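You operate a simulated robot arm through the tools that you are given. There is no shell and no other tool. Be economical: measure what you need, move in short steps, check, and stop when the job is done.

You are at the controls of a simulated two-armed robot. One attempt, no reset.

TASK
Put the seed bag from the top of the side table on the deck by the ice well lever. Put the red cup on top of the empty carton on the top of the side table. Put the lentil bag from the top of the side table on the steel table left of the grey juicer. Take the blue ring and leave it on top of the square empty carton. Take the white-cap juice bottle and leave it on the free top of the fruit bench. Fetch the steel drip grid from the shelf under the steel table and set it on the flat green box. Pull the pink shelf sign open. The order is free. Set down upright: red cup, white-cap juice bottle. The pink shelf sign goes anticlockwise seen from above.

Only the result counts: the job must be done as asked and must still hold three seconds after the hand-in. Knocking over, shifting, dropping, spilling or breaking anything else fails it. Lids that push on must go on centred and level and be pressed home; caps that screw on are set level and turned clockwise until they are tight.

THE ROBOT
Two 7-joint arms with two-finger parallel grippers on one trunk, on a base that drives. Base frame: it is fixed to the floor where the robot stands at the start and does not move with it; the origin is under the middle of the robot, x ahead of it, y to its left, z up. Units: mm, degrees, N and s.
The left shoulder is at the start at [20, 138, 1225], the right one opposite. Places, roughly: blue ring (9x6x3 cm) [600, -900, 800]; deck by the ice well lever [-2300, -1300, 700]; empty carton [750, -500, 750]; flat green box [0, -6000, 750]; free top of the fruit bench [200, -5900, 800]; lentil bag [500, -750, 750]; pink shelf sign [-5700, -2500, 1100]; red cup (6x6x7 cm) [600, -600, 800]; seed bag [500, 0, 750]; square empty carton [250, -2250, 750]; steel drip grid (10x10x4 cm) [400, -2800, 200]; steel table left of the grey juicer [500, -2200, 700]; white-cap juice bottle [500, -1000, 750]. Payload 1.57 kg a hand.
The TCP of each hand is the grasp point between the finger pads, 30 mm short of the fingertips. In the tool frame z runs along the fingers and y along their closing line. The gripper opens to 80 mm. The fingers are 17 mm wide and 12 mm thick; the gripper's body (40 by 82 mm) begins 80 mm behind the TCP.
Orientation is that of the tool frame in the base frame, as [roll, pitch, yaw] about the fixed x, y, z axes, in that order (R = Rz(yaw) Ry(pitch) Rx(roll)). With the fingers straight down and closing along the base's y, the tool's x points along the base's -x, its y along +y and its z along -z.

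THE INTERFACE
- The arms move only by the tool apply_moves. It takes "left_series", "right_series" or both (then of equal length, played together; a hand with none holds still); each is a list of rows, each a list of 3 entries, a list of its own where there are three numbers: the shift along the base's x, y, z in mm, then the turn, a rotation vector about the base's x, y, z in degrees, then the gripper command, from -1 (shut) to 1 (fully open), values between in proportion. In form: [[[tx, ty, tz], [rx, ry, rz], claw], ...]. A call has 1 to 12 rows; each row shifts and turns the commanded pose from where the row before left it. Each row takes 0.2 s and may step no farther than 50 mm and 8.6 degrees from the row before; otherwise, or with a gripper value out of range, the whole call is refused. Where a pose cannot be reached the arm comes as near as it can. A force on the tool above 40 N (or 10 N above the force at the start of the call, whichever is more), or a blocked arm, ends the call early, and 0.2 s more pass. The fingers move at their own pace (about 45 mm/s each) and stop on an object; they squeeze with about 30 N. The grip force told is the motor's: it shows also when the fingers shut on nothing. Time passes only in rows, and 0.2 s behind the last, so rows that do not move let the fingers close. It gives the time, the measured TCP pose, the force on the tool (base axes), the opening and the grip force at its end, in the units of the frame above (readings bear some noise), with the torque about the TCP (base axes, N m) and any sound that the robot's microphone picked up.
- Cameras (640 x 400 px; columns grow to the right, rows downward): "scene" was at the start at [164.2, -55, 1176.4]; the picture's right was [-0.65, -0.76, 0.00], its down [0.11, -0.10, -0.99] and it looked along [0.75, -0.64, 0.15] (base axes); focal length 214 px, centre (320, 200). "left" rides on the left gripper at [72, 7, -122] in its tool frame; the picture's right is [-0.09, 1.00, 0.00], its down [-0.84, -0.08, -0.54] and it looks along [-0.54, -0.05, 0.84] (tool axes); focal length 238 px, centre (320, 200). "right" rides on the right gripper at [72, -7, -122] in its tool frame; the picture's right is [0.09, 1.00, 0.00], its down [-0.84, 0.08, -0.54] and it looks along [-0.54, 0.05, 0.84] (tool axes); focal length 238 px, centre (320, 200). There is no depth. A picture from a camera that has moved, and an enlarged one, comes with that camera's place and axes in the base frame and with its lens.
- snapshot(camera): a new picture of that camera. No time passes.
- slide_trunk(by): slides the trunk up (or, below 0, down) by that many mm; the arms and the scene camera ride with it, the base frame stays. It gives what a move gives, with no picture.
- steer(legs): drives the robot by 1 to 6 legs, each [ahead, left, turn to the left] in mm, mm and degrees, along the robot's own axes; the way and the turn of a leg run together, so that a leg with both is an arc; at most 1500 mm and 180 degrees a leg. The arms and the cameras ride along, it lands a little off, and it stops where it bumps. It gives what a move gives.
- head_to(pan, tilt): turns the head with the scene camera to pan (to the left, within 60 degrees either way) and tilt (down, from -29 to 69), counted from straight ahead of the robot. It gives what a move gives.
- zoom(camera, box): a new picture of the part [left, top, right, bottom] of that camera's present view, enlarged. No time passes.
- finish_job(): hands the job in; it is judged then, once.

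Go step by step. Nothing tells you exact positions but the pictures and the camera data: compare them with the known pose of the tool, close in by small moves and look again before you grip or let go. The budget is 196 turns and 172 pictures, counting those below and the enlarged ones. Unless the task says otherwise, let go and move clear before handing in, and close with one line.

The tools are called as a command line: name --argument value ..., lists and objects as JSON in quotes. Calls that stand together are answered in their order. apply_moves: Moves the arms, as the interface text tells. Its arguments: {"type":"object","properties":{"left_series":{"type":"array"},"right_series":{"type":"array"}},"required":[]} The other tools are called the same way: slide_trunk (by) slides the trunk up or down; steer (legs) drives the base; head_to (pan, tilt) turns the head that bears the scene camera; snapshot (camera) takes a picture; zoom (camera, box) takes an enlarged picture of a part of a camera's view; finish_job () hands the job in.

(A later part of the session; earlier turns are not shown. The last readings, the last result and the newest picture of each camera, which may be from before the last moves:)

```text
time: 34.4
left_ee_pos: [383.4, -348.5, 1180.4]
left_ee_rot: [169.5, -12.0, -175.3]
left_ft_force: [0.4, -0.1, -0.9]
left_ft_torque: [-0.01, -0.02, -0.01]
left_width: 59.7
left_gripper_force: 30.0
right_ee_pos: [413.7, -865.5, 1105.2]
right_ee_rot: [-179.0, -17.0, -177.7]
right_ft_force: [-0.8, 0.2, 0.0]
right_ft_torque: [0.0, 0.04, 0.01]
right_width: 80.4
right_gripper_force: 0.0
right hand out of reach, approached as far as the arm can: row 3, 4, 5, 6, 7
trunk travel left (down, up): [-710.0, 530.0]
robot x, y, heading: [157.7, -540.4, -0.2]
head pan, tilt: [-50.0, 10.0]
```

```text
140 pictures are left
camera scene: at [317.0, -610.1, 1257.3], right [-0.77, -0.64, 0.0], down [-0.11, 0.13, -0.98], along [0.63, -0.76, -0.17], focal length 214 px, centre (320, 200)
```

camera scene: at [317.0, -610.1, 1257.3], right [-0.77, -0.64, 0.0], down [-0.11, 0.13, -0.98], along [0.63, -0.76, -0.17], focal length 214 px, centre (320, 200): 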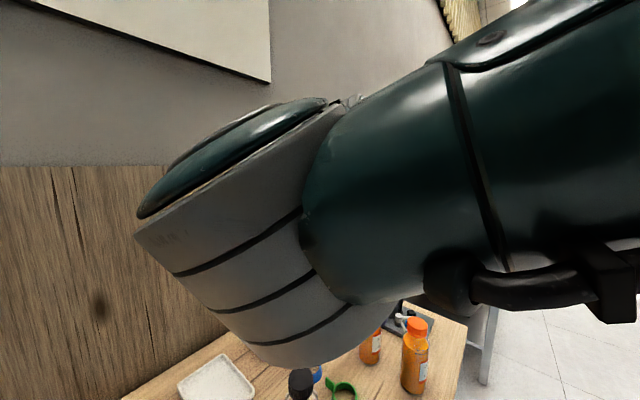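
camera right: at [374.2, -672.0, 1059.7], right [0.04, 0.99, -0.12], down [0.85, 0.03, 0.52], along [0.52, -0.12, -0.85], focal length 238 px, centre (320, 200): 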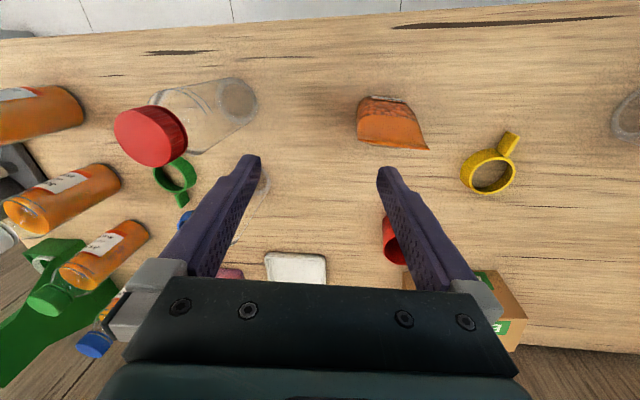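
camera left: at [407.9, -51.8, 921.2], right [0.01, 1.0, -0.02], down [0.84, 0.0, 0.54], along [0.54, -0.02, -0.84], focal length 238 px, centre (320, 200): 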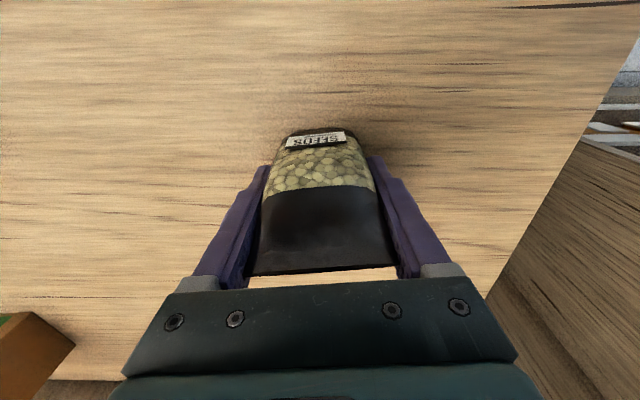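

The elbow is out sideways. I continue to the exact starting pose relative to the robot.

apply_moves --right_series '[[[-20, 0, 15], [0, 0, 0], 1], [[-20, 0, 15], [0, 0, 0], 1], [[-20, 0, 15], [0, 0, 0], 1], [[0, 0, 0], [0, 0, 0], 1], [[0, 0, 0], [0, 0, 0], 1]]'

snapshot --camera "scene"

```text
time: 35.6
left_ee_pos: [382.0, -348.8, 1180.4]
left_ee_rot: [169.6, -12.0, -175.3]
left_ft_force: [0.0, -0.3, -0.9]
left_ft_torque: [0.0, -0.03, -0.02]
left_width: 59.7
left_gripper_force: 29.8
right_ee_pos: [354.9, -867.1, 1151.2]
right_ee_rot: [-178.8, -17.0, -177.7]
right_ft_force: [0.1, -0.3, 1.0]
right_ft_torque: [0.01, 0.04, 0.01]
right_width: 80.2
right_gripper_force: 0.0
right hand out of reach, approached as far as the arm can: row 2
trunk travel left (down, up): [-710.0, 530.0]
robot x, y, heading: [156.9, -536.5, -0.4]
head pan, tilt: [-50.0, 10.0]
```

```text
139 pictures are left
camera scene: at [317.0, -610.1, 1257.3], right [-0.77, -0.64, 0.0], down [-0.11, 0.13, -0.98], along [0.63, -0.76, -0.17], focal length 214 px, centre (320, 200)
```

scene: 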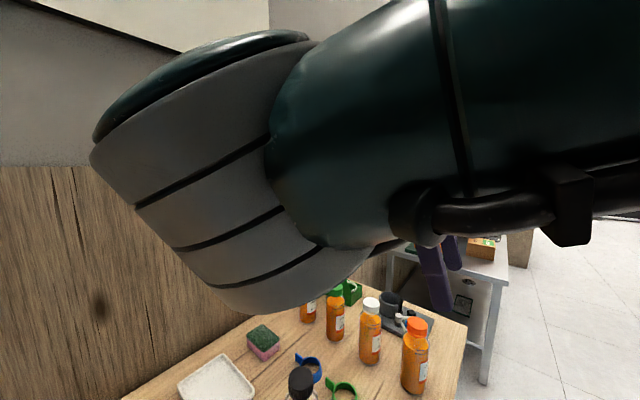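

Now I test going straight down out here with the hand turning vertical, to see whether that works better further to the side.

apply_moves --right_series '[[[-5, 10, -40], [0, 0, 0], 1], [[0, 10, -40], [0, 0, 0], 1], [[0, 10, -40], [0, -5.5, 0], 1], [[0, 10, -40], [0, -5.5, 0], 1], [[0, 10, -20], [0, -5.5, 0], 1], [[0, 0, 0], [0, 0, 0], 1]]'

```text
time: 37.2
left_ee_pos: [383.1, -349.9, 1179.9]
left_ee_rot: [169.6, -11.9, -175.3]
left_ft_force: [0.5, -0.5, -1.8]
left_ft_torque: [0.03, 0.01, -0.02]
left_width: 59.4
left_gripper_force: 29.6
right_ee_pos: [358.2, -883.8, 984.7]
right_ee_rot: [-172.6, 0.2, -179.4]
right_ft_force: [-0.3, -0.1, 0.4]
right_ft_torque: [0.01, 0.06, 0.0]
right_width: 80.0
right_gripper_force: 0.0
right hand out of reach, approached as far as the arm can: row 1, 2, 3
trunk travel left (down, up): [-710.0, 530.0]
robot x, y, heading: [157.6, -539.4, -0.1]
head pan, tilt: [-50.0, 10.0]
stopped in row 6 (right hand): the arm was blocked; the commanded pose is now the measured one
```

I return to the forward-tilted posture that was reachable, farther ahead, then I'll level there rather than while retracting.

apply_moves --right_series '[[[22, 20, 8], [-1.2, -6.7, 0], 1], [[22, 37, 8], [-1.2, -6.7, 0], 1], [[22, 37, 8], [-1.2, -6.7, 0], 1], [[22, 37, 8], [-1.2, -6.7, 0], 1], [[22, 37, 8], [-1.2, -6.7, 0], 1], [[22, 37, 8], [-1.2, -6.7, 0], 1], [[0, 18, 0], [0, 0, 0], 1], [[0, 0, 0], [0, 0, 0], 1]]'

```text
time: 38.0
left_ee_pos: [382.6, -349.4, 1179.4]
left_ee_rot: [169.5, -12.0, -175.2]
left_ft_force: [0.2, -1.2, -1.7]
left_ft_torque: [0.0, -0.05, 0.01]
left_width: 59.4
left_gripper_force: 30.3
right_ee_pos: [421.4, -841.8, 1016.8]
right_ee_rot: [-161.0, 19.0, -176.1]
right_ft_force: [-0.4, 1.2, -0.4]
right_ft_torque: [0.04, 0.02, 0.02]
right_width: 80.0
right_gripper_force: 0.0
trunk travel left (down, up): [-710.0, 530.0]
robot x, y, heading: [156.1, -534.2, -0.3]
head pan, tilt: [-50.0, 10.0]
stopped in row 3 (right hand): the arm was blocked; the commanded pose is now the measured one
```

I had the roll sign wrong again (positive x-turn levels it). Retrying with the proper sign.

apply_moves --right_series '[[[10, 0, 0], [6, -3, 0], 1], [[15, 10, 0], [6, -5, 0], 1], [[15, 30, 0], [6, -5, 0], 1], [[20, 35, 0], [0, -7, 0], 1], [[10, 35, 0], [0, 0, 0], 1], [[0, 35, 0], [0, 0, 0], 1], [[0, 35, 0], [0, 0, 0], 1], [[0, 0, 0], [0, 0, 0], 1]]'

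```text
time: 39.4
left_ee_pos: [381.9, -348.4, 1180.3]
left_ee_rot: [169.5, -12.0, -175.3]
left_ft_force: [-0.3, 1.1, -0.9]
left_ft_torque: [-0.01, -0.04, -0.01]
left_width: 59.5
left_gripper_force: 29.6
right_ee_pos: [497.5, -742.4, 1018.8]
right_ee_rot: [-170.7, 39.9, -177.1]
right_ft_force: [0.0, -0.3, -0.5]
right_ft_torque: [0.03, 0.04, 0.02]
right_width: 80.2
right_gripper_force: 0.0
trunk travel left (down, up): [-710.0, 530.0]
robot x, y, heading: [164.2, -540.4, -0.3]
head pan, tilt: [-50.0, 10.0]
stopped in row 7 (right hand): the arm was blocked; the commanded pose is now the measured one
```

I suspect the forearm is simply meeting the head, which is panned towards it. I move the head up and away, then retry.

head_to --pan 15 --tilt -25

apply_moves --right_series '[[[0, 10, 0], [5, 0, 0], 1], [[0, 20, 0], [4, 0, 0], 1], [[0, 25, 0], [0, 0, 0], 1], [[0, 25, 0], [0, 0, 0], 1], [[0, 0, 0], [0, 0, 0], 1]]'

snapshot --camera "right"

```text
time: 40.8
left_ee_pos: [382.6, -349.0, 1180.4]
left_ee_rot: [169.6, -12.0, -175.3]
left_ft_force: [-0.9, 1.0, -0.8]
left_ft_torque: [0.01, -0.02, -0.03]
left_width: 59.7
left_gripper_force: 30.3
right_ee_pos: [497.8, -743.0, 1019.1]
right_ee_rot: [-170.8, 40.0, -177.1]
right_ft_force: [0.6, -0.2, 0.1]
right_ft_torque: [-0.01, 0.01, -0.01]
right_width: 80.0
right_gripper_force: 0.0
trunk travel left (down, up): [-710.0, 530.0]
robot x, y, heading: [157.3, -532.0, -0.4]
head pan, tilt: [15.0, -25.0]
```

```text
time: 42.2
left_ee_pos: [382.1, -349.8, 1180.8]
left_ee_rot: [169.6, -12.0, -175.3]
left_ft_force: [0.1, -0.1, -0.8]
left_ft_torque: [-0.04, 0.01, 0.0]
left_width: 59.6
left_gripper_force: 29.7
right_ee_pos: [497.7, -693.1, 1014.4]
right_ee_rot: [-174.2, 40.5, -178.1]
right_ft_force: [1.3, -0.5, -0.2]
right_ft_torque: [0.02, 0.01, -0.04]
right_width: 80.1
right_gripper_force: 0.0
trunk travel left (down, up): [-710.0, 530.0]
robot x, y, heading: [164.5, -536.7, -0.1]
head pan, tilt: [15.0, -25.0]
stopped in row 5 (right hand): the arm was blocked; the commanded pose is now the measured one
```

```text
138 pictures are left
camera right: at [364.6, -691.6, 1061.4], right [-0.04, 0.99, -0.14], down [0.29, 0.14, 0.95], along [0.96, 0.0, -0.29], focal length 238 px, centre (320, 200)
```

right: 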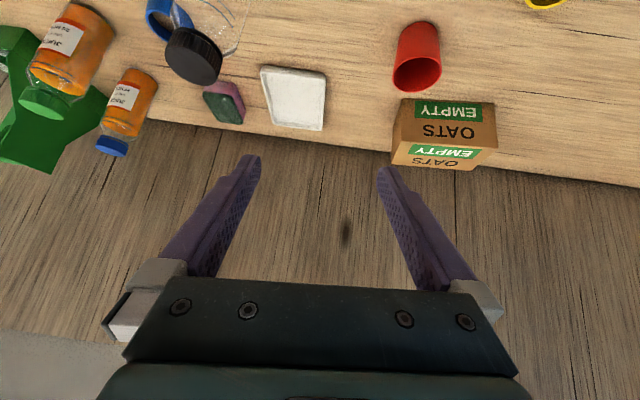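

Partly freed. I try lower and further forward, where the arm is more extended.

apply_moves --right_series '[[[10, 0, -25], [3, 0, 0], 1], [[10, 10, -25], [3, 0, 0], 1], [[5, 20, -20], [0, 0, 0], 1], [[0, 20, -10], [0, 0, 0], 1], [[0, 20, 0], [0, 0, 0], 1], [[0, 0, 0], [0, 0, 0], 1]]'

head_to --pan -20 --tilt -20

snapshot --camera "scene"

```text
time: 43.8
left_ee_pos: [382.2, -349.7, 1180.7]
left_ee_rot: [169.6, -12.0, -175.2]
left_ft_force: [-0.5, -0.2, -0.6]
left_ft_torque: [-0.01, -0.02, -0.01]
left_width: 59.4
left_gripper_force: 30.1
right_ee_pos: [524.5, -657.9, 925.6]
right_ee_rot: [-175.0, 40.8, -177.9]
right_ft_force: [-0.5, -0.9, -0.3]
right_ft_torque: [0.01, 0.05, 0.02]
right_width: 80.1
right_gripper_force: 0.1
trunk travel left (down, up): [-710.0, 530.0]
robot x, y, heading: [157.8, -536.4, -0.2]
head pan, tilt: [15.0, -25.0]
stopped in row 6 (right hand): the arm was blocked; the commanded pose is now the measured one
```

```text
time: 44.8
left_ee_pos: [381.5, -348.4, 1180.0]
left_ee_rot: [169.6, -12.1, -175.4]
left_ft_force: [0.5, 0.6, -0.3]
left_ft_torque: [0.0, 0.0, 0.02]
left_width: 59.7
left_gripper_force: 29.8
right_ee_pos: [524.7, -658.1, 926.6]
right_ee_rot: [-175.1, 40.7, -178.1]
right_ft_force: [-1.3, 0.9, -0.1]
right_ft_torque: [0.02, -0.01, -0.04]
right_width: 80.3
right_gripper_force: 0.0
trunk travel left (down, up): [-710.0, 530.0]
robot x, y, heading: [157.0, -540.3, 0.0]
head pan, tilt: [-20.0, -20.0]
```

```text
137 pictures are left
camera scene: at [328.9, -564.9, 1302.6], right [-0.34, -0.94, 0.0], down [0.32, -0.12, -0.94], along [0.88, -0.32, 0.34], focal length 214 px, centre (320, 200)
```

scene: 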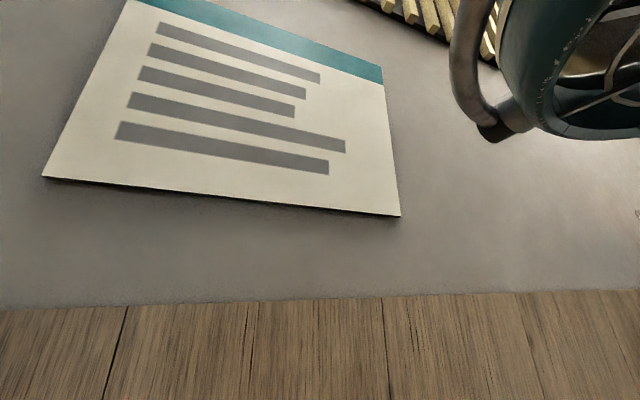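

The elbow is now up, as at the start. I rotate to vertical in place without pulling back, then I'll back the robot instead.

apply_moves --right_series '[[[0, 0, 10], [1, 8, 0], 1], [[-5, 0, 5], [1, 8, 0], 1], [[-5, 0, 5], [1, 8, 0], 1], [[-5, 0, 0], [1, 8, 0], 1], [[-5, 0, 0], [1, 8, 0], 1], [[0, 0, 0], [0, 0, 0], 1]]'

head_to --pan 20 --tilt 0

```text
time: 46.2
left_ee_pos: [382.1, -349.8, 1179.3]
left_ee_rot: [169.6, -11.9, -175.3]
left_ft_force: [-0.1, -0.2, -1.0]
left_ft_torque: [-0.01, -0.03, 0.0]
left_width: 59.6
left_gripper_force: 29.7
right_ee_pos: [504.3, -654.9, 946.1]
right_ee_rot: [178.5, 0.7, 179.1]
right_ft_force: [-0.9, 0.0, 0.1]
right_ft_torque: [0.02, 0.0, 0.04]
right_width: 79.9
right_gripper_force: 0.0
trunk travel left (down, up): [-710.0, 530.0]
robot x, y, heading: [157.8, -540.1, -0.1]
head pan, tilt: [-20.0, -20.0]
```

```text
time: 47.3
left_ee_pos: [382.2, -348.7, 1180.1]
left_ee_rot: [169.5, -12.1, -175.4]
left_ft_force: [0.2, 0.2, -0.9]
left_ft_torque: [0.0, 0.01, -0.03]
left_width: 59.6
left_gripper_force: 29.9
right_ee_pos: [504.8, -654.0, 947.3]
right_ee_rot: [178.6, 0.6, 179.2]
right_ft_force: [0.0, -0.2, 0.6]
right_ft_torque: [0.02, 0.0, -0.01]
right_width: 80.1
right_gripper_force: 0.1
trunk travel left (down, up): [-710.0, 530.0]
robot x, y, heading: [156.2, -541.7, -0.1]
head pan, tilt: [20.0, 0.0]
```

The right hand is vertical and healthy. I back the robot 62 mm so that the hand comes over the lentil bag, and look.

steer --legs '[[-62, 12, 0]]'

snapshot --camera "right"

```text
time: 48.2
left_ee_pos: [320.0, -336.7, 1180.0]
left_ee_rot: [169.6, -11.9, -175.3]
left_ft_force: [0.3, -0.2, -0.7]
left_ft_torque: [-0.02, 0.0, 0.02]
left_width: 59.7
left_gripper_force: 29.5
right_ee_pos: [443.8, -643.0, 946.9]
right_ee_rot: [178.7, 0.7, 179.1]
right_ft_force: [0.5, -1.0, -0.2]
right_ft_torque: [0.02, 0.01, -0.01]
right_width: 80.0
right_gripper_force: 0.1
trunk travel left (down, up): [-710.0, 530.0]
robot x, y, heading: [96.6, -523.6, -0.2]
head pan, tilt: [20.0, 0.0]
```

```text
136 pictures are left
camera right: at [369.5, -651.0, 1067.9], right [-0.08, 1.0, 0.02], down [0.83, 0.05, 0.55], along [0.55, 0.06, -0.83], focal length 238 px, centre (320, 200)
```

right: 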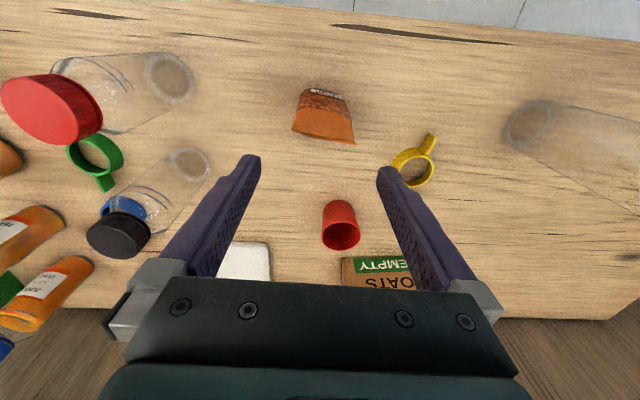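

Aligned: bag centre about (442, -638). I descend 147 mm with a small yaw, and grip.

apply_moves --right_series '[[[-1, 5, -40], [0, 0, -5], 1], [[0, 0, -40], [0, 0, 0], 1], [[0, 0, -40], [0, 0, 0], 1], [[0, 0, -27], [0, 0, 0], 1], [[0, 0, 0], [0, 0, 0], -1], [[0, 0, 0], [0, 0, 0], -1], [[0, 0, 0], [0, 0, 0], -1], [[0, 0, 0], [0, 0, 0], -1]]'

snapshot --camera "right"

```text
time: 50.0
left_ee_pos: [321.2, -336.3, 1179.0]
left_ee_rot: [169.6, -12.0, -175.3]
left_ft_force: [0.9, -0.9, -1.3]
left_ft_torque: [0.0, 0.0, 0.03]
left_width: 59.5
left_gripper_force: 29.7
right_ee_pos: [441.0, -639.4, 802.3]
right_ee_rot: [178.7, 0.8, 174.2]
right_ft_force: [0.7, -0.3, 1.1]
right_ft_torque: [-0.02, -0.04, 0.0]
right_width: 60.1
right_gripper_force: 29.5
trunk travel left (down, up): [-710.0, 530.0]
robot x, y, heading: [99.7, -526.4, -0.5]
head pan, tilt: [20.0, 0.0]
```

```text
135 pictures are left
camera right: at [366.9, -640.7, 924.0], right [0.01, 1.0, 0.02], down [0.83, -0.02, 0.55], along [0.56, 0.01, -0.83], focal length 238 px, centre (320, 200)
```

right: 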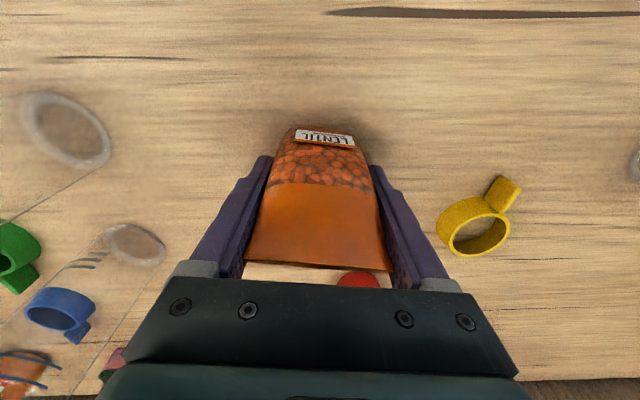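

Both bags are held. I lift, back away from the table, and drive right towards the steel table, then look.

apply_moves --right_series '[[[0, 0, 40], [0, 0, 0], -1], [[0, 0, 45], [0, 0, 0], -1], [[0, 0, 45], [0, 0, 0], -1], [[0, 0, 25], [0, 0, 0], -1]]'

steer --legs '[[-350, 0, 0], [0, -1000, 0]]'

head_to --pan -20 --tilt 10

snapshot --camera "scene"

```text
time: 51.0
left_ee_pos: [321.6, -337.0, 1179.5]
left_ee_rot: [169.6, -12.0, -175.3]
left_ft_force: [-0.4, 0.8, -0.1]
left_ft_torque: [-0.01, -0.01, 0.01]
left_width: 59.5
left_gripper_force: 30.1
right_ee_pos: [443.0, -638.8, 952.8]
right_ee_rot: [178.6, 0.7, 174.2]
right_ft_force: [0.7, -0.4, -1.8]
right_ft_torque: [-0.01, 0.0, -0.01]
right_width: 59.9
right_gripper_force: 30.1
trunk travel left (down, up): [-710.0, 530.0]
robot x, y, heading: [97.4, -527.6, -0.1]
head pan, tilt: [20.0, 0.0]
```

```text
time: 58.1
left_ee_pos: [-25.9, -1332.3, 1179.1]
left_ee_rot: [169.6, -12.0, -174.4]
left_ft_force: [-0.4, -0.1, -1.1]
left_ft_torque: [0.0, 0.01, -0.01]
left_width: 59.5
left_gripper_force: 29.8
right_ee_pos: [99.5, -1630.3, 953.7]
right_ee_rot: [178.5, 0.6, 175.1]
right_ft_force: [-0.9, -0.4, -0.3]
right_ft_torque: [-0.02, -0.01, 0.01]
right_width: 59.6
right_gripper_force: 30.0
trunk travel left (down, up): [-710.0, 530.0]
robot x, y, heading: [-251.4, -1522.3, 0.7]
head pan, tilt: [20.0, 0.0]
```

```text
time: 59.2
left_ee_pos: [-28.1, -1331.9, 1179.7]
left_ee_rot: [169.6, -12.0, -174.5]
left_ft_force: [-0.5, -0.2, -0.8]
left_ft_torque: [0.0, 0.01, 0.02]
left_width: 59.4
left_gripper_force: 29.9
right_ee_pos: [100.8, -1631.7, 954.0]
right_ee_rot: [178.6, 0.7, 175.1]
right_ft_force: [0.0, 0.2, -0.7]
right_ft_torque: [-0.01, 0.01, 0.02]
right_width: 59.8
right_gripper_force: 29.6
trunk travel left (down, up): [-710.0, 530.0]
robot x, y, heading: [-249.3, -1523.9, 0.7]
head pan, tilt: [-20.0, 10.0]
```

```text
134 pictures are left
camera scene: at [-61.0, -1554.1, 1257.3], right [-0.33, -0.94, 0.0], down [-0.16, 0.06, -0.98], along [0.93, -0.32, -0.17], focal length 214 px, centre (320, 200)
```

scene: 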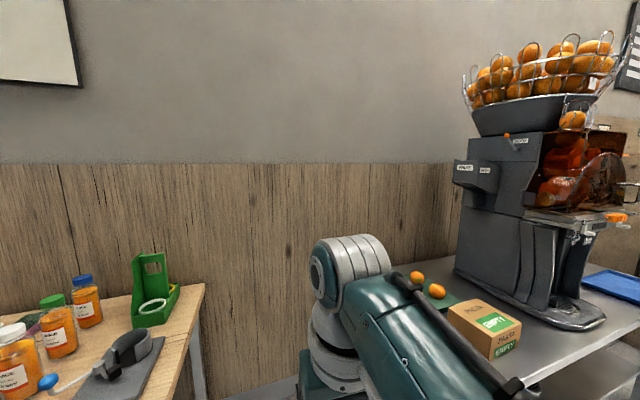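

The steel table with grey juicer, carton and orange tray is ahead right. I go on right and look down at it.

steer --legs '[[0, -450, 0]]'

head_to --pan 0 --tilt 35

snapshot --camera "scene"

snapshot --camera "right"

```text
time: 61.9
left_ee_pos: [-21.7, -1778.2, 1179.4]
left_ee_rot: [169.6, -12.1, -174.4]
left_ft_force: [0.1, 0.4, -0.5]
left_ft_torque: [0.01, -0.01, 0.0]
left_width: 59.8
left_gripper_force: 30.3
right_ee_pos: [104.0, -2076.5, 955.3]
right_ee_rot: [178.6, 0.7, 175.1]
right_ft_force: [0.2, 0.1, -0.4]
right_ft_torque: [0.01, 0.02, -0.02]
right_width: 59.7
right_gripper_force: 30.3
trunk travel left (down, up): [-710.0, 530.0]
robot x, y, heading: [-238.2, -1968.2, 0.5]
head pan, tilt: [-20.0, 10.0]
```

```text
time: 62.8
left_ee_pos: [-21.7, -1778.4, 1180.3]
left_ee_rot: [169.6, -12.0, -174.4]
left_ft_force: [-0.2, 0.2, -1.1]
left_ft_torque: [0.0, 0.0, 0.03]
left_width: 59.8
left_gripper_force: 29.7
right_ee_pos: [103.9, -2077.8, 954.8]
right_ee_rot: [178.6, 0.7, 175.1]
right_ft_force: [0.3, -0.4, -1.2]
right_ft_torque: [0.0, 0.02, -0.01]
right_width: 59.6
right_gripper_force: 30.0
trunk travel left (down, up): [-710.0, 530.0]
robot x, y, heading: [-241.0, -1971.0, 0.8]
head pan, tilt: [0.0, 35.0]
```

```text
133 pictures are left
camera scene: at [-55.3, -1967.9, 1217.3], right [0.01, -1.0, 0.0], down [-0.57, -0.01, -0.82], along [0.82, 0.01, -0.57], focal length 214 px, centre (320, 200)
```

scene: 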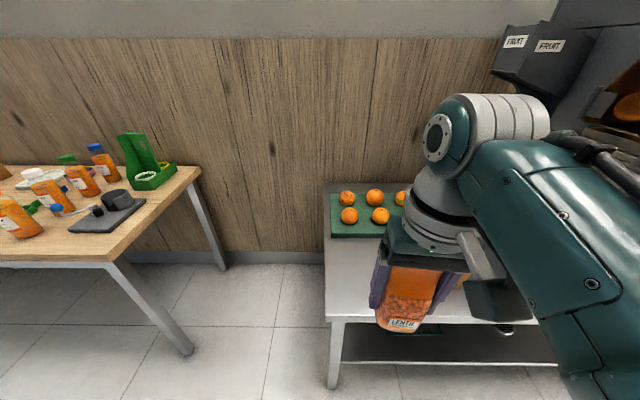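

```text
132 pictures are left
camera right: at [30.9, -2079.8, 1076.0], right [-0.01, 1.0, 0.02], down [0.83, -0.01, 0.55], along [0.55, 0.02, -0.83], focal length 238 px, centre (320, 200)
```

right: 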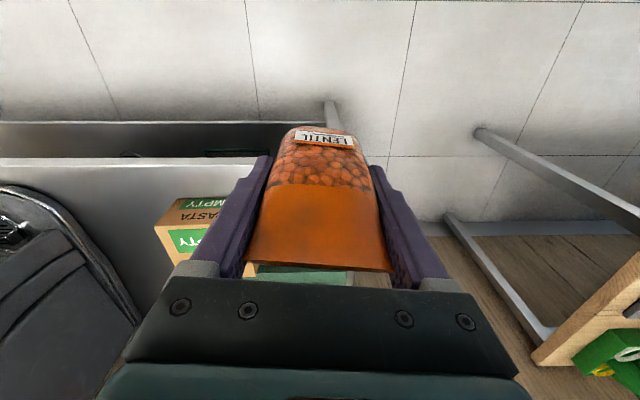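

The steel table's left-front corner is near (190, -1980). The arm hides the spot, so I shift right to see the area left of the juicer.

steer --legs '[[0, -250, 0]]'

head_to --pan 10 --tilt 35

snapshot --camera "scene"

```text
time: 64.6
left_ee_pos: [-19.2, -2026.9, 1180.7]
left_ee_rot: [169.7, -12.0, -174.4]
left_ft_force: [0.7, 0.4, -1.0]
left_ft_torque: [0.01, -0.01, 0.0]
left_width: 59.4
left_gripper_force: 30.3
right_ee_pos: [107.4, -2324.9, 953.7]
right_ee_rot: [178.7, 0.7, 175.0]
right_ft_force: [0.3, -0.2, -0.4]
right_ft_torque: [0.03, -0.03, 0.02]
right_width: 59.7
right_gripper_force: 29.6
trunk travel left (down, up): [-710.0, 530.0]
robot x, y, heading: [-241.4, -2222.8, 0.7]
head pan, tilt: [0.0, 35.0]
```

```text
time: 65.3
left_ee_pos: [-18.5, -2027.5, 1180.6]
left_ee_rot: [169.6, -12.0, -174.5]
left_ft_force: [-0.5, 0.1, -0.5]
left_ft_torque: [0.0, 0.01, -0.01]
left_width: 59.3
left_gripper_force: 29.9
right_ee_pos: [108.1, -2326.3, 954.8]
right_ee_rot: [178.7, 0.7, 175.0]
right_ft_force: [-0.5, -0.1, -1.0]
right_ft_torque: [0.01, 0.0, 0.03]
right_width: 60.0
right_gripper_force: 29.7
trunk travel left (down, up): [-710.0, 530.0]
robot x, y, heading: [-240.3, -2220.4, 0.7]
head pan, tilt: [10.0, 35.0]
```

```text
131 pictures are left
camera scene: at [-54.1, -2201.9, 1217.2], right [0.18, -0.98, 0.0], down [-0.56, -0.11, -0.82], along [0.81, 0.15, -0.57], focal length 214 px, centre (320, 200)
```

scene: 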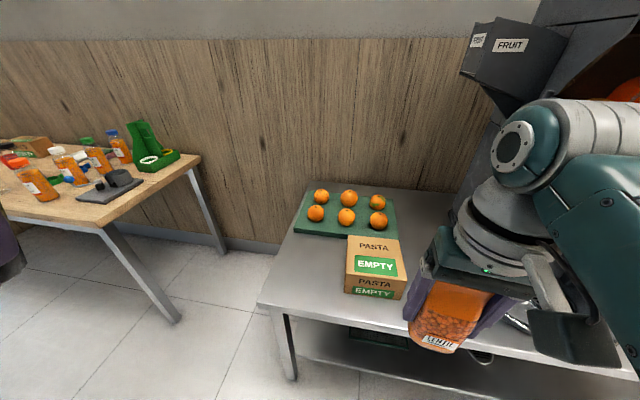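

I read the orange board at x 456–760, y -2000…-2365, the square carton at about (345, -2280), and free steel at about (370, -2115). I move the right hand over there.

steer --legs '[[0, 218, -0.7], [200, 0, 0]]'

snapshot --camera "right"

snapshot --camera "scene"

```text
time: 68.2
left_ee_pos: [180.7, -1815.5, 1179.1]
left_ee_rot: [169.7, -12.0, -175.1]
left_ft_force: [-0.4, 0.1, -0.5]
left_ft_torque: [-0.03, -0.01, -0.01]
left_width: 59.8
left_gripper_force: 30.4
right_ee_pos: [303.6, -2115.2, 954.3]
right_ee_rot: [178.5, 0.7, 174.5]
right_ft_force: [0.4, 0.9, 0.0]
right_ft_torque: [0.03, -0.01, -0.01]
right_width: 59.4
right_gripper_force: 30.0
trunk travel left (down, up): [-710.0, 530.0]
robot x, y, heading: [-42.4, -2007.4, -0.0]
head pan, tilt: [10.0, 35.0]
```

```text
130 pictures are left
camera right: at [230.1, -2118.5, 1075.9], right [0.01, 1.0, 0.02], down [0.83, -0.02, 0.55], along [0.55, 0.02, -0.83], focal length 238 px, centre (320, 200)
```

right: 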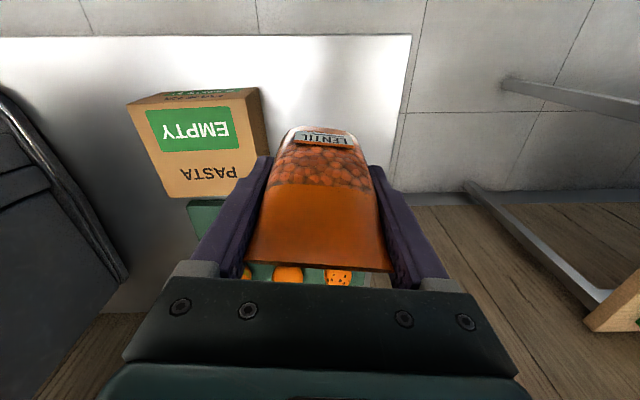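

```text
129 pictures are left
camera scene: at [144.0, -1990.3, 1217.2], right [0.17, -0.98, 0.0], down [-0.56, -0.1, -0.82], along [0.81, 0.14, -0.57], focal length 214 px, centre (320, 200)
```

scene: 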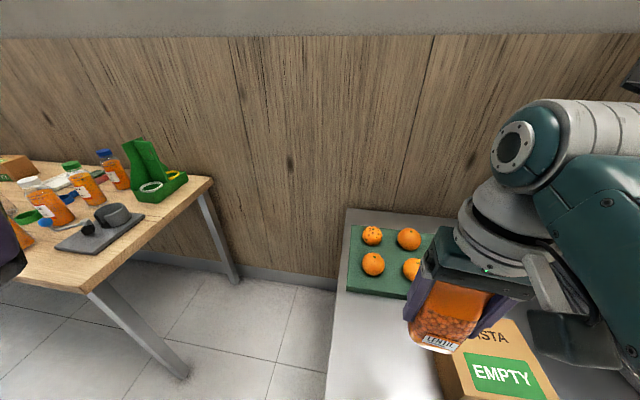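

Steel top seems near z 670–700. I drive 50 mm ahead, and lower the bag gently until I feel contact.

steer --legs '[[50, 0, 0]]'

apply_moves --right_series '[[[0, 0, -40], [0, 0, 0], -1], [[0, 0, -40], [0, 0, 0], -1], [[0, 0, -40], [0, 0, 0], -1], [[0, 0, -30], [0, 0, 0], -1], [[0, 0, 0], [0, 0, 0], -1]]'

snapshot --camera "right"

```text
time: 69.1
left_ee_pos: [231.3, -1816.3, 1180.0]
left_ee_rot: [169.6, -12.0, -175.1]
left_ft_force: [-0.4, -0.7, -1.2]
left_ft_torque: [0.01, 0.02, 0.0]
left_width: 59.6
left_gripper_force: 30.2
right_ee_pos: [352.5, -2116.2, 954.5]
right_ee_rot: [178.5, 0.8, 174.4]
right_ft_force: [0.4, 0.6, -0.1]
right_ft_torque: [-0.03, -0.03, -0.01]
right_width: 59.6
right_gripper_force: 29.8
trunk travel left (down, up): [-710.0, 530.0]
robot x, y, heading: [8.0, -2008.7, -0.1]
head pan, tilt: [10.0, 35.0]
```

```text
time: 70.3
left_ee_pos: [230.2, -1815.3, 1179.3]
left_ee_rot: [169.6, -11.9, -175.1]
left_ft_force: [0.1, 0.4, -0.8]
left_ft_torque: [0.0, 0.02, 0.01]
left_width: 59.5
left_gripper_force: 29.8
right_ee_pos: [353.5, -2113.9, 805.3]
right_ee_rot: [178.5, 0.8, 174.3]
right_ft_force: [0.2, -0.6, -0.7]
right_ft_torque: [0.02, 0.02, 0.02]
right_width: 59.2
right_gripper_force: 29.7
trunk travel left (down, up): [-710.0, 530.0]
robot x, y, heading: [4.3, -2003.7, 0.1]
head pan, tilt: [10.0, 35.0]
```

```text
128 pictures are left
camera right: at [280.0, -2116.8, 926.7], right [0.01, 1.0, 0.02], down [0.83, -0.02, 0.56], along [0.56, 0.02, -0.83], focal length 238 px, centre (320, 200)
```

right: 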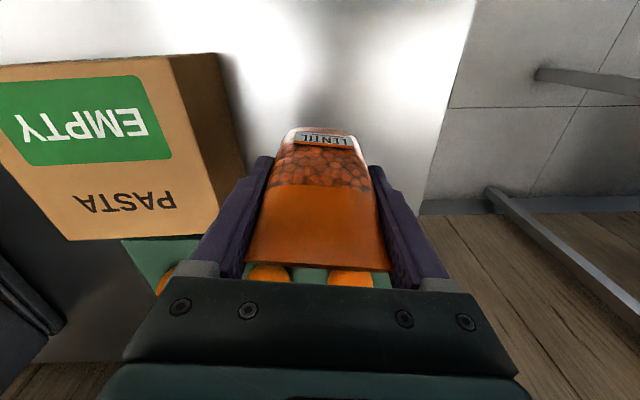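

Clear around. Lowering slowly to contact.

apply_moves --right_series '[[[0, 0, -15], [0, 0, 0], -1], [[0, 0, -15], [0, 0, 0], -1], [[0, 0, -8], [0, 0, 0], -1], [[0, 0, -6], [0, 0, 0], -1], [[0, 0, -6], [0, 0, 0], -1], [[0, 0, -6], [0, 0, 0], -1], [[0, 0, -6], [0, 0, 0], -1], [[0, 0, -6], [0, 0, 0], -1]]'

```text
time: 72.1
left_ee_pos: [230.7, -1815.1, 1180.6]
left_ee_rot: [169.6, -11.9, -175.1]
left_ft_force: [-0.1, -0.5, -1.7]
left_ft_torque: [0.01, 0.01, 0.01]
left_width: 59.7
left_gripper_force: 29.9
right_ee_pos: [324.7, -2127.6, 775.1]
right_ee_rot: [178.6, 0.5, 174.5]
right_ft_force: [0.1, 0.5, -1.0]
right_ft_torque: [-0.03, 0.01, -0.02]
right_width: 59.5
right_gripper_force: 30.7
right hand out of reach, approached as far as the arm can: row 1, 2, 3, 4, 5, 6, 7, 8
trunk travel left (down, up): [-710.0, 530.0]
robot x, y, heading: [9.3, -2008.9, -0.0]
head pan, tilt: [10.0, 35.0]
```

The arm is at its low limit with the trunk raised; I lower the trunk a bit.

slide_trunk --by -20

snapshot --camera "right"

```text
time: 72.8
left_ee_pos: [230.0, -1813.8, 1160.4]
left_ee_rot: [169.6, -12.1, -175.1]
left_ft_force: [-0.6, -0.4, -1.3]
left_ft_torque: [0.01, 0.02, -0.02]
left_width: 59.7
left_gripper_force: 29.8
right_ee_pos: [323.5, -2126.4, 755.3]
right_ee_rot: [178.6, 0.7, 174.4]
right_ft_force: [0.3, -0.6, -0.5]
right_ft_torque: [0.01, 0.02, 0.01]
right_width: 59.7
right_gripper_force: 30.4
trunk travel left (down, up): [-690.0, 550.0]
robot x, y, heading: [5.4, -2003.7, -0.2]
head pan, tilt: [10.0, 35.0]
```

```text
127 pictures are left
camera right: at [250.5, -2129.5, 877.1], right [0.01, 1.0, 0.02], down [0.83, -0.02, 0.55], along [0.55, 0.02, -0.83], focal length 238 px, centre (320, 200)
```

right: 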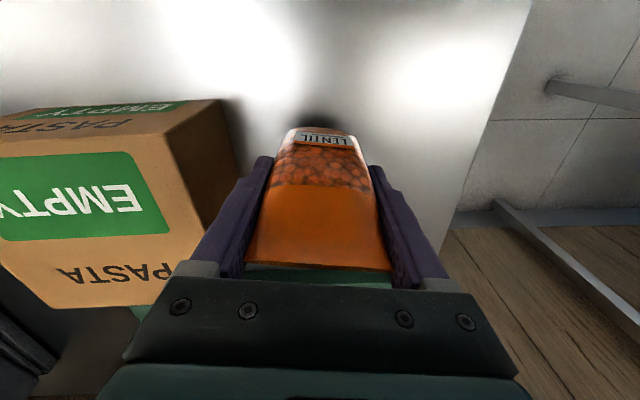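

Near contact. I lift the hand a little, lower the trunk for reach, then finish by arm so contact is sensed.

apply_moves --right_series '[[[0, 0, 40], [0, 0, 0], -1], [[0, 0, 40], [0, 0, 0], -1], [[0, 0, 0], [0, 0, 0], -1]]'

slide_trunk --by -70

```text
time: 73.5
left_ee_pos: [231.1, -1815.7, 1160.4]
left_ee_rot: [169.7, -11.9, -175.2]
left_ft_force: [0.3, -0.1, -0.9]
left_ft_torque: [0.01, 0.02, 0.01]
left_width: 59.7
left_gripper_force: 30.4
right_ee_pos: [322.4, -2125.7, 836.5]
right_ee_rot: [178.5, 0.7, 174.4]
right_ft_force: [-0.1, -0.2, -0.1]
right_ft_torque: [0.02, 0.01, 0.03]
right_width: 59.6
right_gripper_force: 30.1
trunk travel left (down, up): [-690.0, 550.0]
robot x, y, heading: [7.5, -2002.4, -0.0]
head pan, tilt: [10.0, 35.0]
```

```text
time: 74.6
left_ee_pos: [230.7, -1814.2, 1090.4]
left_ee_rot: [169.7, -11.9, -175.0]
left_ft_force: [-0.1, 0.1, -1.3]
left_ft_torque: [-0.01, -0.01, 0.0]
left_width: 59.6
left_gripper_force: 30.2
right_ee_pos: [323.7, -2126.3, 766.4]
right_ee_rot: [178.6, 0.8, 174.3]
right_ft_force: [0.2, -0.3, -0.2]
right_ft_torque: [0.01, -0.02, -0.02]
right_width: 59.5
right_gripper_force: 29.8
trunk travel left (down, up): [-620.0, 620.0]
robot x, y, heading: [8.1, -2006.4, -0.1]
head pan, tilt: [10.0, 35.0]
```

Now shift to the chosen spot and lower in small steps until contact.

apply_moves --right_series '[[[20, 8, -8], [0, 0, 0], -1], [[10, 0, -6], [0, 0, 0], -1], [[0, 0, -5], [0, 0, 0], -1], [[0, 0, -5], [0, 0, 0], -1], [[0, 0, -5], [0, 0, 0], -1], [[0, 0, -5], [0, 0, 0], -1], [[0, 0, -4], [0, 0, 0], -1], [[0, 0, -4], [0, 0, 0], -1]]'

```text
time: 76.4
left_ee_pos: [230.2, -1815.6, 1089.4]
left_ee_rot: [169.6, -12.0, -175.1]
left_ft_force: [0.5, -0.3, -0.8]
left_ft_torque: [0.01, 0.0, -0.03]
left_width: 59.8
left_gripper_force: 30.2
right_ee_pos: [354.0, -2117.8, 724.2]
right_ee_rot: [178.6, 0.7, 174.4]
right_ft_force: [-0.5, -1.0, -1.5]
right_ft_torque: [-0.02, 0.01, -0.03]
right_width: 59.5
right_gripper_force: 30.3
trunk travel left (down, up): [-620.0, 620.0]
robot x, y, heading: [8.4, -2006.3, -0.1]
head pan, tilt: [10.0, 35.0]
```

apply_moves --right_series '[[[0, 0, -4], [0, 0, 0], -1], [[0, 0, -4], [0, 0, 0], -1], [[0, 0, -4], [0, 0, 0], -1], [[0, 0, -4], [0, 0, 0], -1], [[0, 0, -4], [0, 0, 0], -1], [[0, 0, -4], [0, 0, 0], -1]]'

snapshot --camera "right"

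```text
time: 77.8
left_ee_pos: [232.1, -1816.2, 1090.3]
left_ee_rot: [169.6, -11.8, -175.1]
left_ft_force: [0.4, 0.9, 0.1]
left_ft_torque: [0.04, -0.02, 0.04]
left_width: 59.5
left_gripper_force: 30.5
right_ee_pos: [356.6, -2118.6, 713.4]
right_ee_rot: [178.6, 1.1, 174.4]
right_ft_force: [4.4, 3.6, 26.1]
right_ft_torque: [-0.51, -0.06, 0.1]
right_width: 59.6
right_gripper_force: 29.9
right hand out of reach, approached as far as the arm can: row 4, 6
trunk travel left (down, up): [-620.0, 620.0]
robot x, y, heading: [8.4, -2004.3, 0.1]
head pan, tilt: [10.0, 35.0]
```

```text
126 pictures are left
camera right: at [281.3, -2121.1, 834.3], right [0.0, 1.0, 0.02], down [0.83, -0.02, 0.56], along [0.56, 0.02, -0.83], focal length 238 px, centre (320, 200)
```

right: 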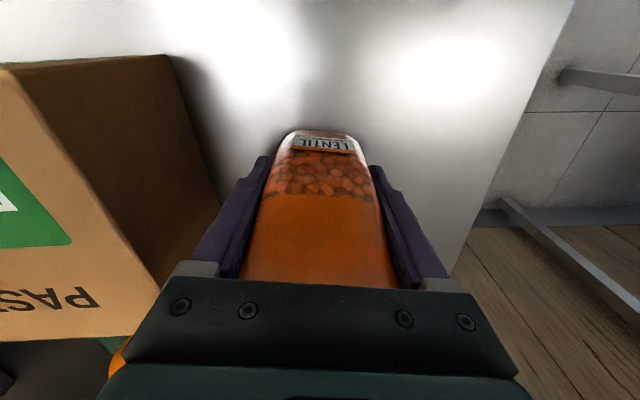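

Contact felt at TCP z 714 (steel near z 655). I ease up, open, and rise straight.

apply_moves --right_series '[[[0, 0, 8], [0, 0, 0], -1], [[0, 0, 0], [0, 0, 0], 1], [[0, 0, 0], [0, 0, 0], 1], [[0, 0, 0], [0, 0, 0], 1], [[0, 0, 30], [0, 0, 0], 1], [[0, 0, 40], [0, 0, 0], 1], [[0, 0, 40], [0, 0, 0], 1], [[0, 0, 40], [0, 0, 0], 1], [[0, 0, 30], [0, 0, 0], 1]]'

snapshot --camera "right"

```text
time: 79.8
left_ee_pos: [231.2, -1815.1, 1090.4]
left_ee_rot: [169.5, -12.1, -175.2]
left_ft_force: [-0.2, -0.3, -0.4]
left_ft_torque: [-0.01, -0.01, -0.02]
left_width: 59.9
left_gripper_force: 30.2
right_ee_pos: [436.4, -2099.5, 842.8]
right_ee_rot: [178.6, 0.7, 174.3]
right_ft_force: [0.4, 0.5, -0.1]
right_ft_torque: [0.03, -0.04, 0.02]
right_width: 80.2
right_gripper_force: 0.0
right hand out of reach, approached as far as the arm can: row 1, 5, 6, 7, 8, 9
trunk travel left (down, up): [-620.0, 620.0]
robot x, y, heading: [8.0, -2004.9, 0.3]
head pan, tilt: [10.0, 35.0]
```

```text
125 pictures are left
camera right: at [362.6, -2101.5, 964.3], right [0.01, 1.0, 0.02], down [0.83, -0.02, 0.55], along [0.55, 0.02, -0.83], focal length 238 px, centre (320, 200)
```

right: 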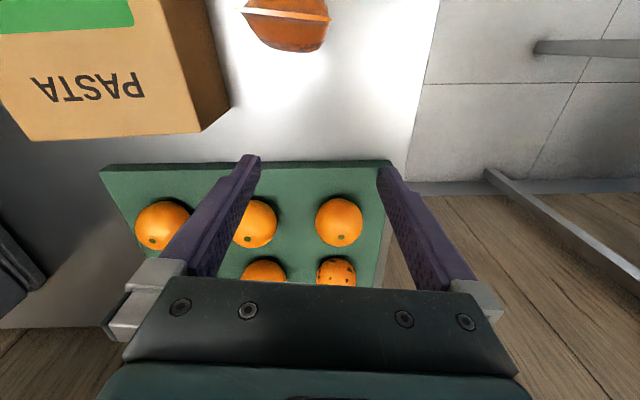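

The hand drifted forward while rising but the bag stands where I left it. I raise the trunk and check with the scene camera.

slide_trunk --by 120

head_to --pan 0 --tilt 60

snapshot --camera "scene"

```text
time: 81.3
left_ee_pos: [230.2, -1814.7, 1209.8]
left_ee_rot: [169.6, -12.0, -175.1]
left_ft_force: [-0.2, 0.7, -0.3]
left_ft_torque: [0.01, 0.03, 0.02]
left_width: 59.4
left_gripper_force: 30.6
right_ee_pos: [435.4, -2099.5, 962.2]
right_ee_rot: [178.6, 0.5, 174.3]
right_ft_force: [0.2, 1.1, -0.8]
right_ft_torque: [0.0, 0.01, 0.0]
right_width: 80.0
right_gripper_force: 0.1
trunk travel left (down, up): [-740.0, 500.0]
robot x, y, heading: [9.1, -2007.0, -0.1]
head pan, tilt: [10.0, 35.0]
```

```text
time: 82.2
left_ee_pos: [231.0, -1816.0, 1209.3]
left_ee_rot: [169.7, -12.0, -175.2]
left_ft_force: [-0.3, 0.1, -0.5]
left_ft_torque: [-0.03, 0.02, -0.03]
left_width: 59.5
left_gripper_force: 30.4
right_ee_pos: [435.2, -2099.5, 962.1]
right_ee_rot: [178.5, 0.6, 174.4]
right_ft_force: [1.1, 0.4, 0.2]
right_ft_torque: [-0.05, -0.02, 0.01]
right_width: 79.7
right_gripper_force: 0.2
trunk travel left (down, up): [-740.0, 500.0]
robot x, y, heading: [6.8, -2004.2, -0.1]
head pan, tilt: [0.0, 60.0]
```

```text
124 pictures are left
camera scene: at [173.1, -2005.5, 1213.0], right [0.0, -1.0, 0.0], down [-0.87, 0.0, -0.5], along [0.5, 0.0, -0.87], focal length 214 px, centre (320, 200)
```

scene: 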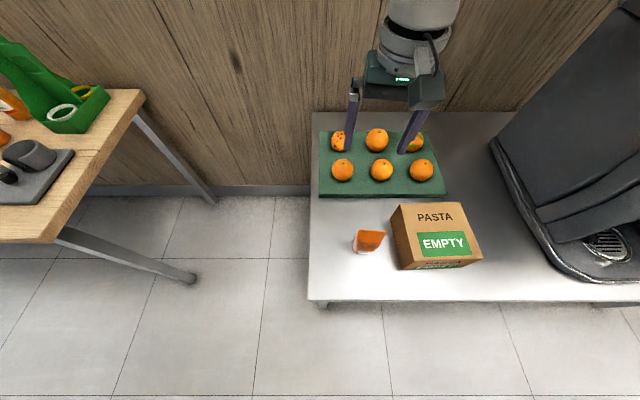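

Lentil bag stands well on the steel table and nothing else moved. I back away and turn round towards the deck with the ice well.

steer --legs '[[-700, 0, 0], [0, 0, 170]]'

head_to --pan -15 --tilt 15

snapshot --camera "scene"

```text
time: 93.0
left_ee_pos: [-948.0, -2155.0, 1209.5]
left_ee_rot: [169.7, -12.1, -4.7]
left_ft_force: [-0.5, 0.3, -1.0]
left_ft_torque: [-0.01, 0.02, 0.02]
left_width: 59.4
left_gripper_force: 29.7
right_ee_pos: [-1102.3, -1841.1, 962.6]
right_ee_rot: [178.6, 0.7, -15.2]
right_ft_force: [0.6, -0.1, -0.5]
right_ft_torque: [0.0, 0.01, 0.0]
right_width: 79.8
right_gripper_force: 0.0
trunk travel left (down, up): [-740.0, 500.0]
robot x, y, heading: [-691.4, -2004.1, 170.7]
head pan, tilt: [0.0, 60.0]
```

```text
time: 94.2
left_ee_pos: [-947.6, -2154.1, 1209.6]
left_ee_rot: [169.6, -12.0, -4.7]
left_ft_force: [0.2, 0.0, -1.6]
left_ft_torque: [-0.03, 0.0, 0.02]
left_width: 59.6
left_gripper_force: 30.3
right_ee_pos: [-1103.4, -1840.7, 960.7]
right_ee_rot: [178.6, 0.6, -15.2]
right_ft_force: [0.4, 1.1, 0.0]
right_ft_torque: [0.0, -0.01, -0.03]
right_width: 80.3
right_gripper_force: 0.1
trunk travel left (down, up): [-740.0, 500.0]
robot x, y, heading: [-694.7, -2004.9, 170.6]
head pan, tilt: [-15.0, 15.0]
```

```text
123 pictures are left
camera scene: at [-879.6, -1948.7, 1279.1], right [0.42, 0.91, 0.0], down [0.24, -0.11, -0.97], along [-0.88, 0.4, -0.26], focal length 214 px, centre (320, 200)
```

scene: 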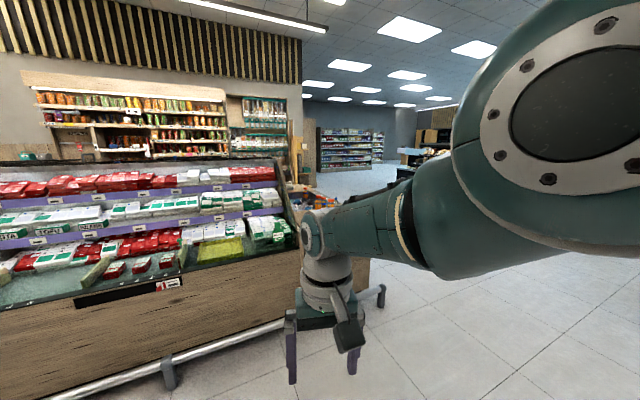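

A chilled counter stands ahead; the deck target lies hidden behind my right arm. I shift sideways for a clear look.

steer --legs '[[0, -700, 10]]'

head_to --pan 5 --tilt 15

snapshot --camera "scene"

```text
time: 98.0
left_ee_pos: [-863.2, -1493.7, 1209.7]
left_ee_rot: [169.6, -12.0, 5.9]
left_ft_force: [0.5, 0.1, -0.4]
left_ft_torque: [-0.03, 0.01, -0.03]
left_width: 59.6
left_gripper_force: 29.8
right_ee_pos: [-1074.0, -1215.4, 961.9]
right_ee_rot: [178.6, 0.5, -4.5]
right_ft_force: [0.1, 0.5, 1.0]
right_ft_torque: [-0.01, 0.01, 0.0]
right_width: 80.1
right_gripper_force: 0.1
trunk travel left (down, up): [-740.0, 500.0]
robot x, y, heading: [-642.9, -1299.3, -179.1]
head pan, tilt: [-15.0, 15.0]
```

```text
time: 98.9
left_ee_pos: [-863.4, -1494.9, 1209.7]
left_ee_rot: [169.8, -12.0, 5.9]
left_ft_force: [0.3, 1.2, -0.3]
left_ft_torque: [0.0, 0.01, 0.01]
left_width: 59.3
left_gripper_force: 30.3
right_ee_pos: [-1074.1, -1213.7, 961.0]
right_ee_rot: [178.7, 0.6, -4.5]
right_ft_force: [0.4, -0.3, 1.0]
right_ft_torque: [0.02, -0.04, 0.0]
right_width: 80.1
right_gripper_force: 0.0
trunk travel left (down, up): [-740.0, 500.0]
robot x, y, heading: [-642.0, -1298.8, -178.9]
head pan, tilt: [5.0, 15.0]
```

```text
122 pictures are left
camera scene: at [-836.6, -1311.5, 1279.2], right [-0.1, 0.99, 0.0], down [0.26, 0.03, -0.97], along [-0.96, -0.1, -0.26], focal length 214 px, centre (320, 200)
```

scene: 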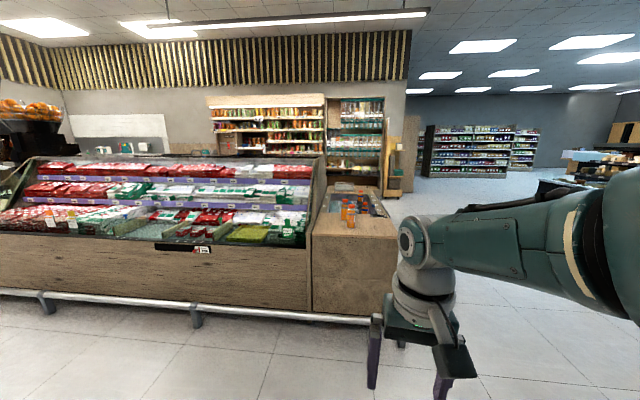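

The wooden counter at the end of the fridge holds the ice well. Zooming in.

zoom --camera "scene" --box '[300, 150, 428, 230]'

```text
5.00 times, centred on (364, 190) of scene
camera zoom: at [-836.6, -1311.5, 1279.2], right [-0.1, 0.99, 0.0], down [0.26, 0.03, -0.97], along [-0.96, -0.1, -0.26], focal length 1072 px, centre (100, 250)
```

zoom: 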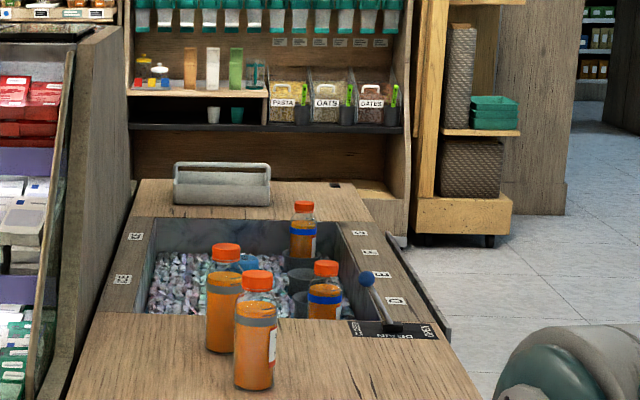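

I see the lever (blue knob) with its DRAIN plate on the near right of the well, two bottles on the deck to its left. I drive nearer and look down.

steer --legs '[[900, 0, 0]]'

head_to --pan 0 --tilt 30

snapshot --camera "scene"

```text
time: 103.6
left_ee_pos: [-1755.9, -1493.0, 1210.2]
left_ee_rot: [169.6, -12.0, 4.5]
left_ft_force: [-0.2, 0.8, -0.7]
left_ft_torque: [0.0, 0.01, 0.0]
left_width: 59.6
left_gripper_force: 30.4
right_ee_pos: [-1959.9, -1209.2, 961.9]
right_ee_rot: [178.6, 0.6, -6.1]
right_ft_force: [-0.7, -0.2, -0.8]
right_ft_torque: [0.03, -0.01, 0.01]
right_width: 79.8
right_gripper_force: 0.1
trunk travel left (down, up): [-740.0, 500.0]
robot x, y, heading: [-1530.1, -1307.7, 179.6]
head pan, tilt: [5.0, 15.0]
```

```text
time: 104.3
left_ee_pos: [-1756.3, -1492.5, 1210.5]
left_ee_rot: [169.6, -12.1, 4.4]
left_ft_force: [0.3, -0.2, -1.0]
left_ft_torque: [0.01, 0.0, 0.01]
left_width: 59.6
left_gripper_force: 30.2
right_ee_pos: [-1959.3, -1208.6, 962.0]
right_ee_rot: [178.6, 0.7, -6.1]
right_ft_force: [0.0, 0.0, -0.4]
right_ft_torque: [0.01, 0.02, -0.03]
right_width: 80.2
right_gripper_force: 0.0
trunk travel left (down, up): [-740.0, 500.0]
robot x, y, heading: [-1534.2, -1304.6, 179.6]
head pan, tilt: [0.0, 30.0]
```

```text
120 pictures are left
camera scene: at [-1722.5, -1302.7, 1255.1], right [0.01, 1.0, 0.0], down [0.5, 0.0, -0.87], along [-0.87, 0.01, -0.5], focal length 214 px, centre (320, 200)
```

scene: 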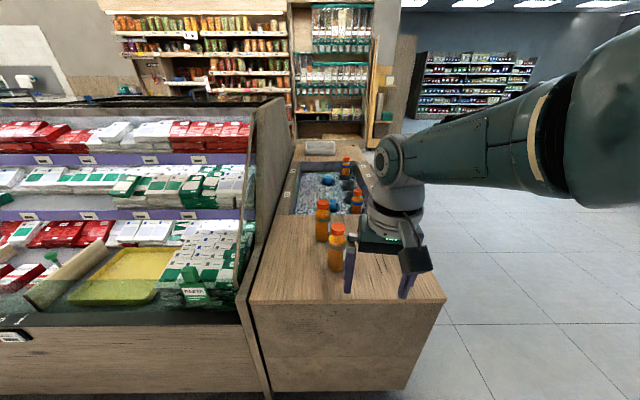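

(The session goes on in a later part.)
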